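You operate a simulated robot arm through the tools that you are given. There is no shell and no other tool. Be economical: measure what you need, move in short steps, check, and stop when the job is done.

Carry out the task below with a simulated robot arm. There is one attempt and no reset: what you move stays moved.

Task
Pull the upper bench drawer open.
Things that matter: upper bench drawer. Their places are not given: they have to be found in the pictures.

Only the result counts: the job must be done as asked and must still hold three seconds after the hand-in. Knocking over, shifting, dropping, spilling or breaking anything else fails it.

Robot
A 6-joint arm with a two-finger parallel gripper, fixed in place. Base frame: the origin is at the foot of the arm, x ahead of it, y to its left, z up. Lengths are in mm, angles in rad, forces in N, time in s.
With the tool pointing down near the work surface it reaches from about 240 to 660 mm from the base axis. Its first joint turns from -1.152 to 1.152 rad. Payload 2.9 kg.
Tool frame: the origin (TCP) lies between the finger pads and is the grasp point; the fingertips stand 30 mm ahead of it; z points along the fingers, y is the line along which they close. Largest opening 110 mm; finger width 20, thickness 10; the body of the gripper, 48 by 112 mm, starts 55 mm behind the TCP.
Orientation is that of the tool frame in the base frame, as a unit quaternion [w, x, y, z]. With the fingers straight down and closing along the base's y, the tool's x points along the base's -x, its y along +y and its z along -z.

Tools
- The arm moves only by the tool send_rows. Its argument "increments" is a list of rows, each an object of numbers (a shift or turn left out is 0, a gripper value left out holds the last): "wx", "wy", "wz": the turn, a rotation vector about the tool's x, y, z in rad; "x", "y", "z": the shift along the tool's x, y, z in cm; "hand": the finger opening in cm, from 0 to 11. In form: [{"wx": .., "wy": .., "wz": .., "x": .., "y": .., "z": .., "hand": ..}, ...]. A call has 1 to 12 rows; each row shifts and turns the commanded pose from where the row before left it, along the tool's axes as they then stand. Each row takes 0.2 s and may step no farther than 50 mm and 0.15 rad from the row before; otherwise, or with a gripper value out of range, the whole call is refused. Where a pose cannot be reached the arm comes as near as it can. A force on the tool above 40 N (or 10 N above the force at the start of the call, whichever is more), or a blocked arm, ends the call early, and 0.2 s more pass. Each finger travels about 108 mm/s and halts on what it meets, pressing with about 26 N; the grip force reading is that of the motor and also rises with nothing between the fingers. The clock runs only during rows and for 0.2 s after the last one: add rows that do not move to give the fingers time. The reply holds the time, the measured pose of the TCP, the force on the tool along the base axes, the opening and the grip force, in the units named above and with some noise, and new pictures: "pictures" is both (left out), scene, wrist or none.
- Cameras (640 x 400 px; columns grow to the right, rows downward): "scene" is fixed at [47.9, 417.6, 1380.7]; the picture's right is [-0.95, -0.32, 0.00], its down [-0.19, 0.57, -0.80] and it looks along [0.26, -0.76, -0.60] (base axes); focal length 355 px, centre (320, 200). "wrist" rides on the gripper at [-36, 0, -57] in the tool frame; the picture's right is [0.00, -1.00, 0.00], its down [0.97, 0.00, -0.24] and it looks along [0.24, 0.00, 0.97] (tool axes); focal length 218 px, centre (320, 200).
- locate(camera, pixels): for up to 12 pixels [column, row] of the newest picture of that camera ("zoom" is the newest enlarged one), the place [x, y, z] in the base frame of the surface seen there, good to about 2 mm. The clock stands still meanwhile.
- zoom(camera, box): a new picture of the part [left, top, right, bottom] of that camera's present view, enlarged. The clock stands still meanwhile.
- job_done(): hands the job in; it is judged then, once.

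Go step by step. Measure first, check grasps and placings, and put right what went wrong. The budget is 60 turns and 120 pictures, counting those below and the enlarged ones. Unless the task says otherwise, let go and move clear before handing in, and close with one line.

The tools are called after "Request:" by a JSON object that holds its "op" and its "data". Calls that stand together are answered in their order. send_rows: Moves the arm, as the interface text tells. Its arguments: {"type":"object","properties":{"increments":{"type":"array"},"pictures":{"type":"string","enum":["both","scene","wrist","none"]}},"required":["increments"]} The other tools are called the same way: locate (camera, pixels) gives the place of the surface under pixels of a picture; zoom (camera, box) takes an enlarged picture of a part of a camera's view; job_done () hands the job in.

At the start:

```text
t: 0.0
eef_pos: [319.0, -281.0, 975.9]
ee_rot: [0.0, 0.0, 1.0, 0.0]
wrist_force: [-0.4, -1.2, -0.3]
width: 110.1
grasp_force: 0.1
```

scene: 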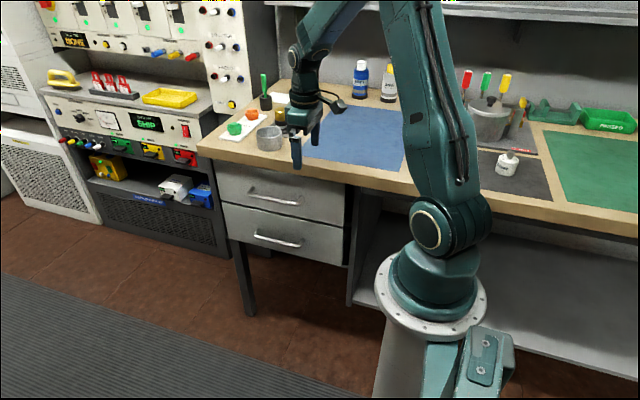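
wrist: 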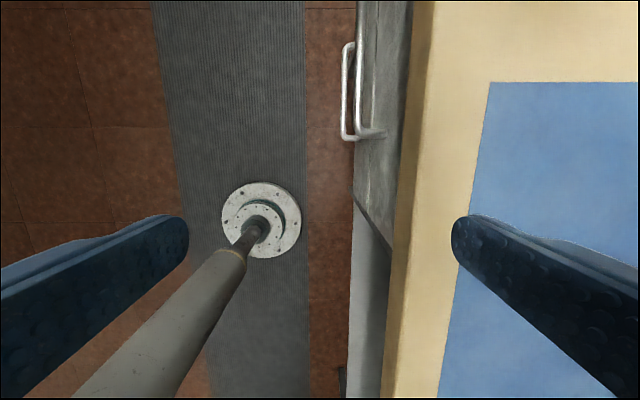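

The scene shows two drawers, with the upper handle near pixels (250,190)-(298,203). I'll enlarge it and measure points on the handle and front.

Request:
{"op": "zoom", "data": {"camera": "scene", "box": [200, 130, 360, 270]}}

Request:
{"op": "locate", "data": {"camera": "scene", "pixels": [[250, 194], [273, 200], [297, 203], [270, 180], [230, 180], [330, 200], [280, 220], [222, 160], [340, 185], [275, 241]]}}

Request:
{"op": "locate", "data": {"camera": "wrist", "pixels": [[345, 60], [345, 90], [343, 130], [360, 90], [395, 100], [405, 200], [230, 250]]}}

```text
2.86 times, centred on (280, 200) of scene
```

zoom: 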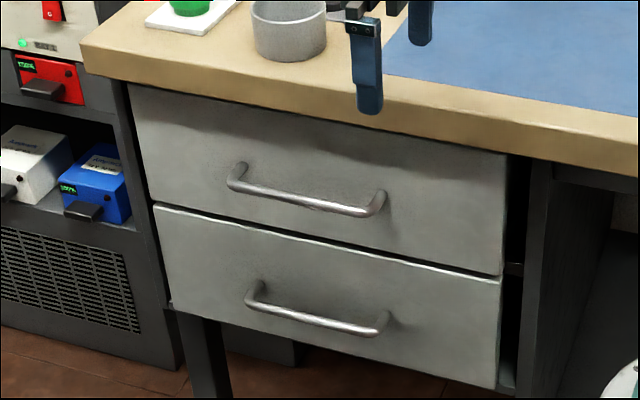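

```text
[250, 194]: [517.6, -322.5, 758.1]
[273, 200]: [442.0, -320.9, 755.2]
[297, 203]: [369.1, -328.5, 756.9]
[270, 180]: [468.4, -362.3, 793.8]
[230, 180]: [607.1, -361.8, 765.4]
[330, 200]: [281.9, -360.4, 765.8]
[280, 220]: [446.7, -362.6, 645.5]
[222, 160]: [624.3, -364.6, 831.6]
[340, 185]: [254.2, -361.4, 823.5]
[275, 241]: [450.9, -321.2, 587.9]
```

```text
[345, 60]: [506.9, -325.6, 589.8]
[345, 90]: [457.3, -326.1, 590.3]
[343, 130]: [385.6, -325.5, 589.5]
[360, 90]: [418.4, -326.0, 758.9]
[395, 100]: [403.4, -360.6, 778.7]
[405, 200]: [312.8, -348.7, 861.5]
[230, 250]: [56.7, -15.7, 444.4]
```

The upper handle is a bar along x from 370 to 518, at y≈-325 and z≈757. The drawer front is at y≈-362 and the worktop overhangs above it, so I'll approach horizontally along -y with the fingers closing vertically. First I'll move clear and start turning the tool.

Request:
{"op": "send_rows", "data": {"increments": [{"x": -4.13, "y": 2.7}, {"x": -4.13, "y": 2.7}, {"x": -4.13, "y": 2.7}, {"wx": 0.15}, {"wx": 0.15}, {"wx": 0.15}, {"wx": 0.15}, {"wx": 0.15}, {"wx": 0.15}, {"wx": 0.15}, {"wx": 0.15}]}}

```text
t: 2.4
eef_pos: [443.3, -198.9, 977.6]
ee_rot: [0.001, 0.0, 0.825, -0.565]
wrist_force: [0.3, -0.6, 0.4]
width: 109.9
grasp_force: 0.1
```

scene: 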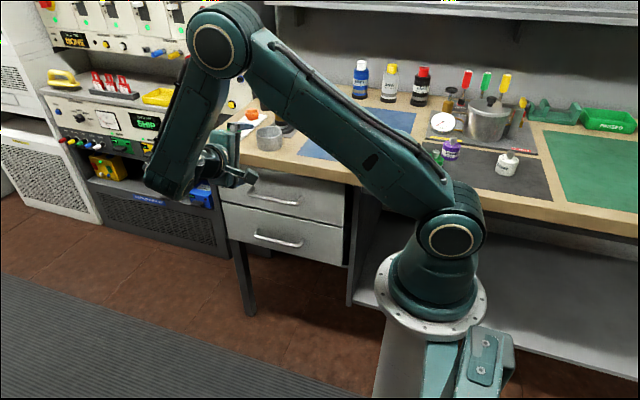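
wrist: 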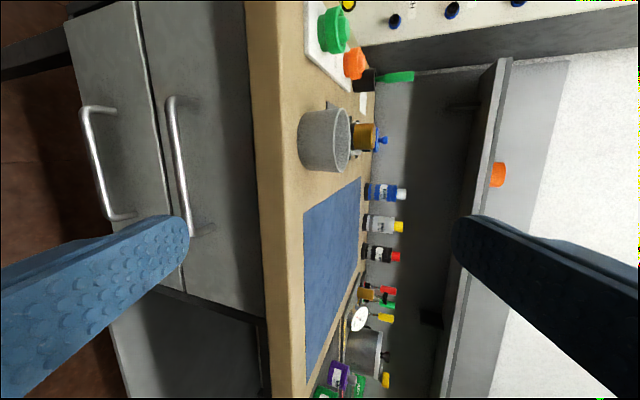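

The turn is at 1.2 rad with no contact. I'll finish turning to 90° and lower to handle height while staying away from the bench, narrowing the opening to 6 cm.

Request:
{"op": "send_rows", "data": {"increments": [{"wx": 0.13}, {"wx": 0.12}, {"wx": 0.12}, {"y": 4.4, "hand": 6}, {"y": 4.4}, {"y": 4.4}, {"y": 4.4}, {"y": 4.4}, {}]}}

```text
t: 4.4
eef_pos: [436.7, -175.8, 754.4]
ee_rot: [0.004, -0.004, 0.758, -0.652]
wrist_force: [0.1, -0.4, -0.4]
width: 59.9
grasp_force: 0.1
out of reach, approached as far as the arm can: row 2, 3
```

scene: 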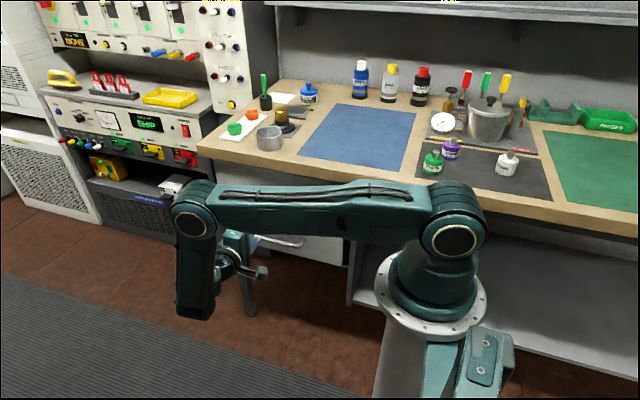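
wrist: 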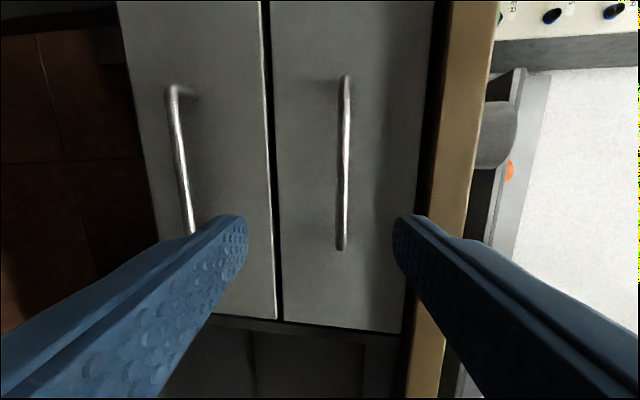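

The tool is tilted about 1.42 rad, and the upper handle shows at about (345,165) between the fingers. I'll measure it again before approaching.

Request:
{"op": "locate", "data": {"camera": "wrist", "pixels": [[346, 100], [346, 165], [342, 230], [300, 165], [390, 165], [440, 165]]}}

Request:
{"op": "send_rows", "data": {"increments": [{"z": 3}], "pictures": "none"}}

```text
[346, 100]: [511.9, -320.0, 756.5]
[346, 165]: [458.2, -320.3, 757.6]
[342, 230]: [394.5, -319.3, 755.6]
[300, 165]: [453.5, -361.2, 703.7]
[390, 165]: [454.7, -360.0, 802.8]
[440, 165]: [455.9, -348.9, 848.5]
```

```text
t: 4.8
eef_pos: [435.3, -204.7, 750.8]
ee_rot: [0.004, -0.003, 0.757, -0.653]
wrist_force: [-0.1, -0.4, -0.1]
width: 60.1
grasp_force: 0.0
```

The bar surface is at y≈-320, z≈757, and motion follows the commands. I'll correct the height and go in until the TCP is at the bar.

Request:
{"op": "send_rows", "data": {"increments": [{"y": -1.2, "z": 2.5}, {"y": -1.2, "z": 2.5}, {"z": 2.2}, {"z": 2.2}, {"z": 2.0}, {}]}}

```text
t: 6.2
eef_pos: [437.4, -325.2, 759.8]
ee_rot: [0.004, -0.004, 0.758, -0.653]
wrist_force: [0.9, 0.2, -0.3]
width: 59.8
grasp_force: 0.2
```

scene: 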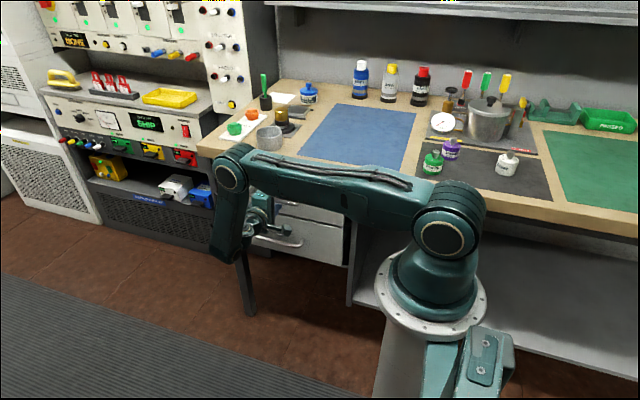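
wrist: 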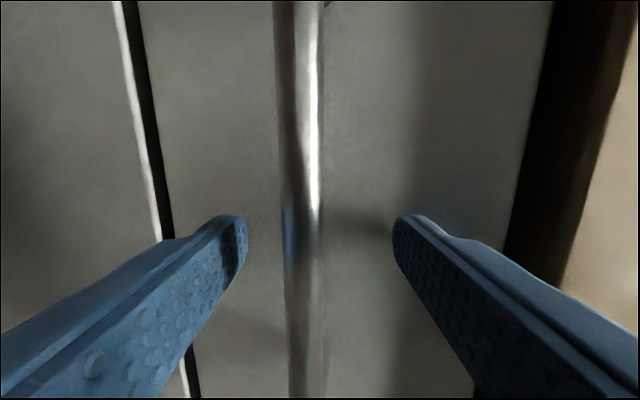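

The bar lies between the fingers (column ~303) and nothing is touching yet. I'll close the fingers on it.

Request:
{"op": "send_rows", "data": {"increments": [{"hand": 0}, {}, {}, {}], "pictures": "wrist"}}

```text
t: 7.2
eef_pos: [437.9, -323.8, 753.9]
ee_rot: [0.004, -0.004, 0.762, -0.648]
wrist_force: [0.8, 0.2, -32.8]
width: 11.4
grasp_force: 45.1
```

wrist: 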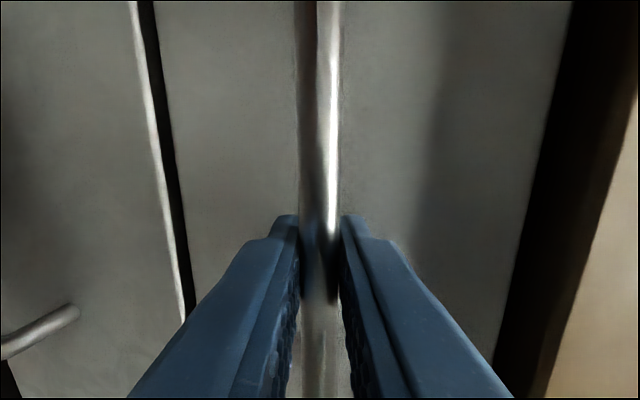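

The bar is gripped (opening 11.4), but there is a 33 N vertical force because the bar sits about 6 mm below the commanded pose. I'll lower the command to relieve it.

Request:
{"op": "send_rows", "data": {"increments": [{"y": 0.55}, {}], "pictures": "none"}}

```text
t: 7.8
eef_pos: [438.4, -323.5, 754.1]
ee_rot: [0.003, -0.003, 0.757, -0.653]
wrist_force: [-5.3, 2.8, -9.1]
width: 11.5
grasp_force: 45.3
```

The force is down to about 9 N. Now I'll pull straight along +y.

Request:
{"op": "send_rows", "data": {"increments": [{"z": -1.0, "y": 0.15}, {"z": -1.5, "y": 0.22}, {"z": -1.5, "y": 0.22}, {"z": -1.5, "y": 0.22}, {}]}}

```text
t: 9.0
eef_pos: [437.6, -265.5, 754.0]
ee_rot: [0.004, -0.004, 0.757, -0.653]
wrist_force: [-1.9, 0.4, -1.1]
width: 11.6
grasp_force: 45.0
```

scene: 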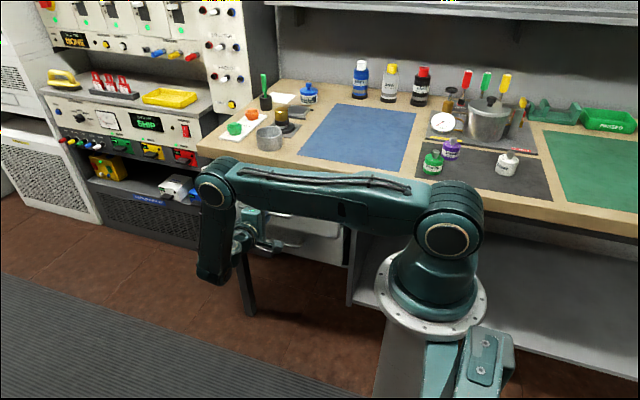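
wrist: 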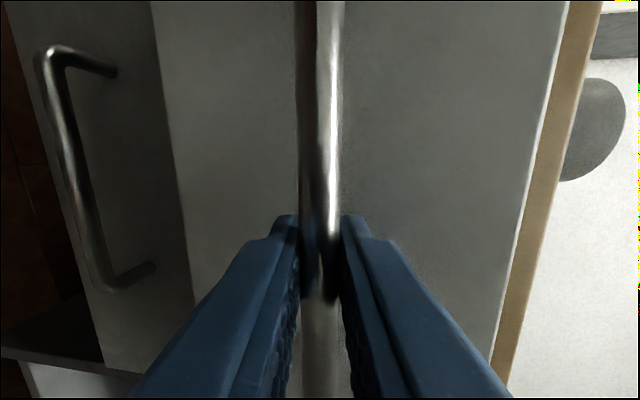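

The drawer is coming out (58 mm so far) with very little force. I'll keep pulling.

Request:
{"op": "send_rows", "data": {"increments": [{"z": -1.8, "y": 0.265}, {"z": -1.8, "y": 0.265}, {"z": -1.8, "y": 0.265}, {"z": -1.8, "y": 0.265}, {"z": -1.8, "y": 0.265}, {"z": -1.8, "y": 0.265}, {}]}}

```text
t: 10.6
eef_pos: [437.8, -158.4, 754.4]
ee_rot: [0.005, -0.003, 0.758, -0.652]
wrist_force: [7.6, 0.8, 3.6]
width: 11.8
grasp_force: 45.0
```

scene: 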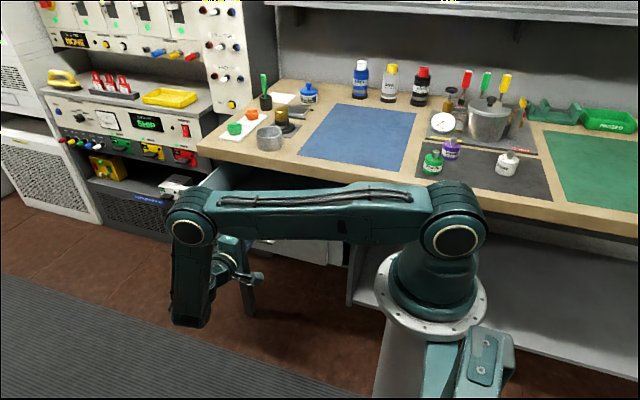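
wrist: 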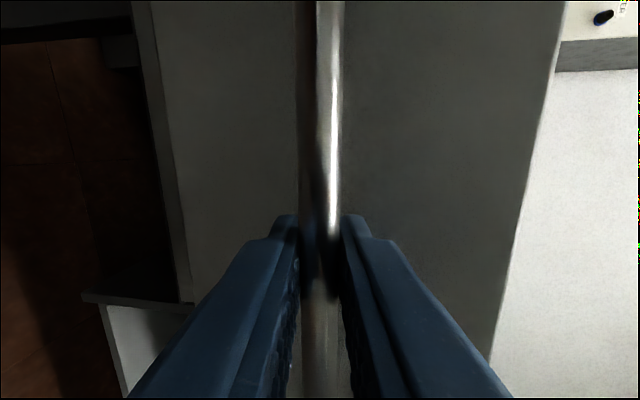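

The drawer is now about 165 mm open and the force is still low. I'll pull further in small steps to find the stop.

Request:
{"op": "send_rows", "data": {"increments": [{"z": -1.2, "y": 0.176}, {"z": -1.2, "y": 0.176}, {"z": -1.2, "y": 0.176}, {"z": -1.2, "y": 0.176}, {"z": -1.2, "y": 0.176}, {"z": -1.2, "y": 0.176}, {}]}}

```text
t: 11.9
eef_pos: [437.5, -96.3, 753.5]
ee_rot: [0.012, -0.009, 0.762, -0.648]
wrist_force: [3.7, 0.9, -1.9]
width: 11.9
grasp_force: 44.9
out of reach, approached as far as the arm can: row 5, 6
stopped in row 6: the force on the tool passed its limit (the readings are from after the stop); the commanded pose is now the measured one
```

scene: 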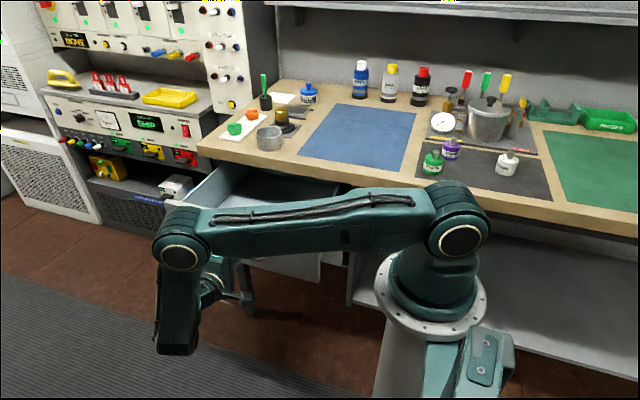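
wrist: 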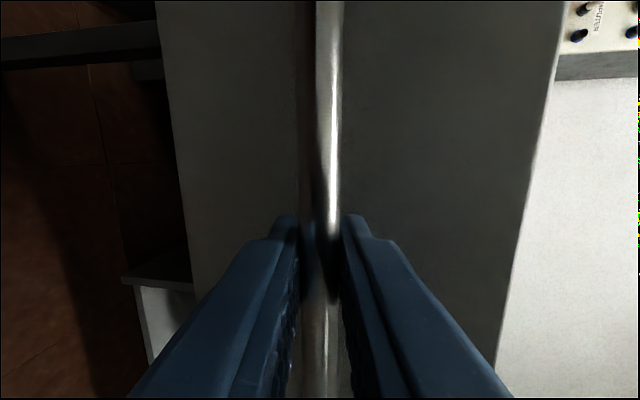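

The drawer is about 227 mm open and the arm has reached its limit here, so that is well open. I'll release the bar.

Request:
{"op": "send_rows", "data": {"increments": [{"hand": 6}, {}, {}], "pictures": "none"}}

Request:
{"op": "send_rows", "data": {"increments": [{"z": -1.0}, {"z": -1.0}, {}]}}

```text
t: 12.7
eef_pos: [436.7, -96.4, 754.3]
ee_rot: [0.012, -0.009, 0.762, -0.647]
wrist_force: [-0.2, 0.4, -0.2]
width: 60.1
grasp_force: 0.0
```

```text
t: 13.5
eef_pos: [435.1, -76.4, 759.3]
ee_rot: [0.013, -0.01, 0.763, -0.646]
wrist_force: [-0.1, -1.0, 0.0]
width: 59.9
grasp_force: 0.1
```

scene: 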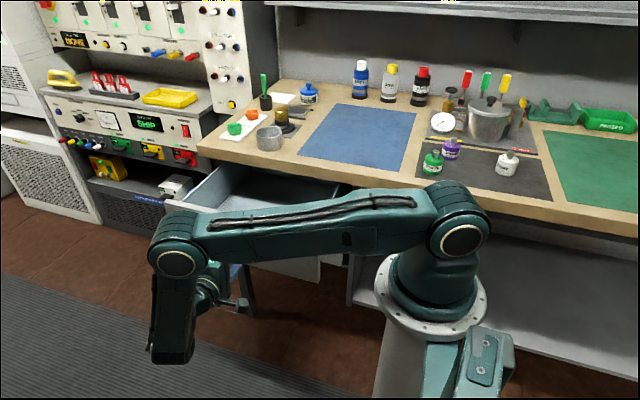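
wrist: 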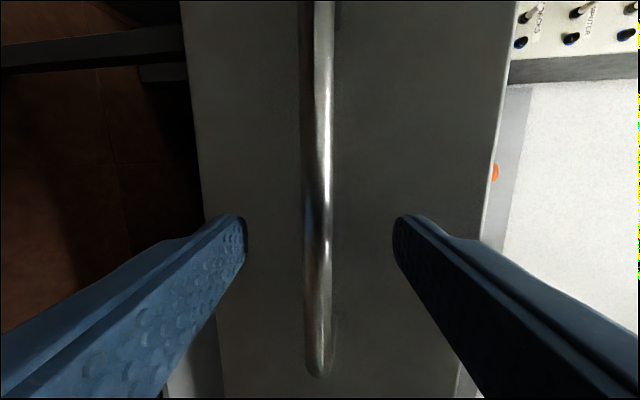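

The bar is free and the drawer stays open. I'll back off further, straight along the tool.

Request:
{"op": "send_rows", "data": {"increments": [{"z": -1.2}, {"z": -1.2}, {"z": -1.2}, {"z": -1.2}, {}]}}

```text
t: 14.7
eef_pos: [418.0, -37.7, 765.4]
ee_rot: [0.014, -0.01, 0.764, -0.645]
wrist_force: [-0.2, 0.0, 0.4]
width: 60.0
grasp_force: 0.0
out of reach, approached as far as the arm can: row 1, 2, 3, 4
```

scene: 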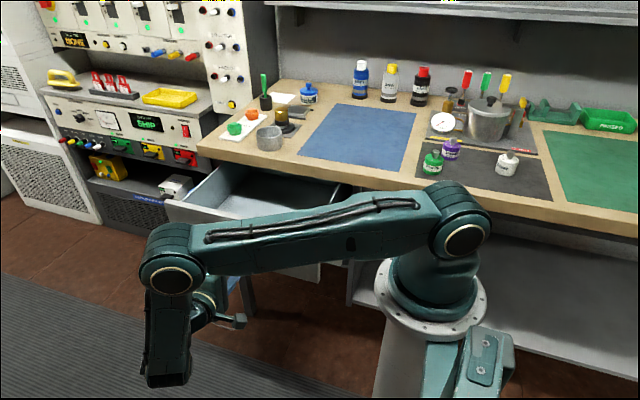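
wrist: 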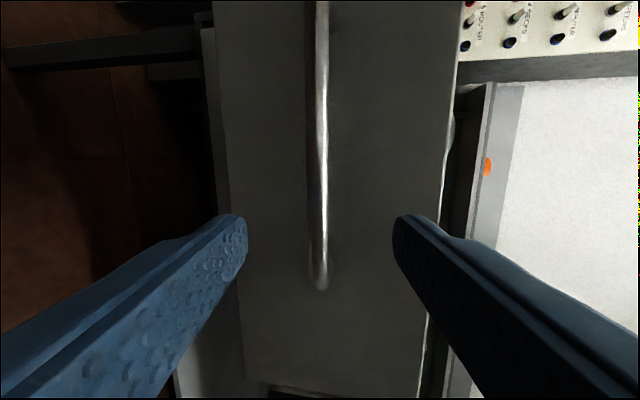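

The fingertips are at y≈-68, clear of the bar. I'll check the drawer's position before handing in.

Request:
{"op": "locate", "data": {"camera": "wrist", "pixels": [[322, 150], [270, 150], [400, 150]]}}

```text
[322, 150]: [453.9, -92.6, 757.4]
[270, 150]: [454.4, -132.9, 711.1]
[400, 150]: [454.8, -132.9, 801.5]
```

The drawer front is now at y≈-133, up from -362, so the drawer is open by about 229 mm. The arm is clear, so I'll hand in.

Request:
{"op": "job_done", "data": {}}

```text
The job is handed in.
```

The upper bench drawer is pulled open by about 229 mm, the gripper has let go and is clear of the handle, and nothing else looks moved.
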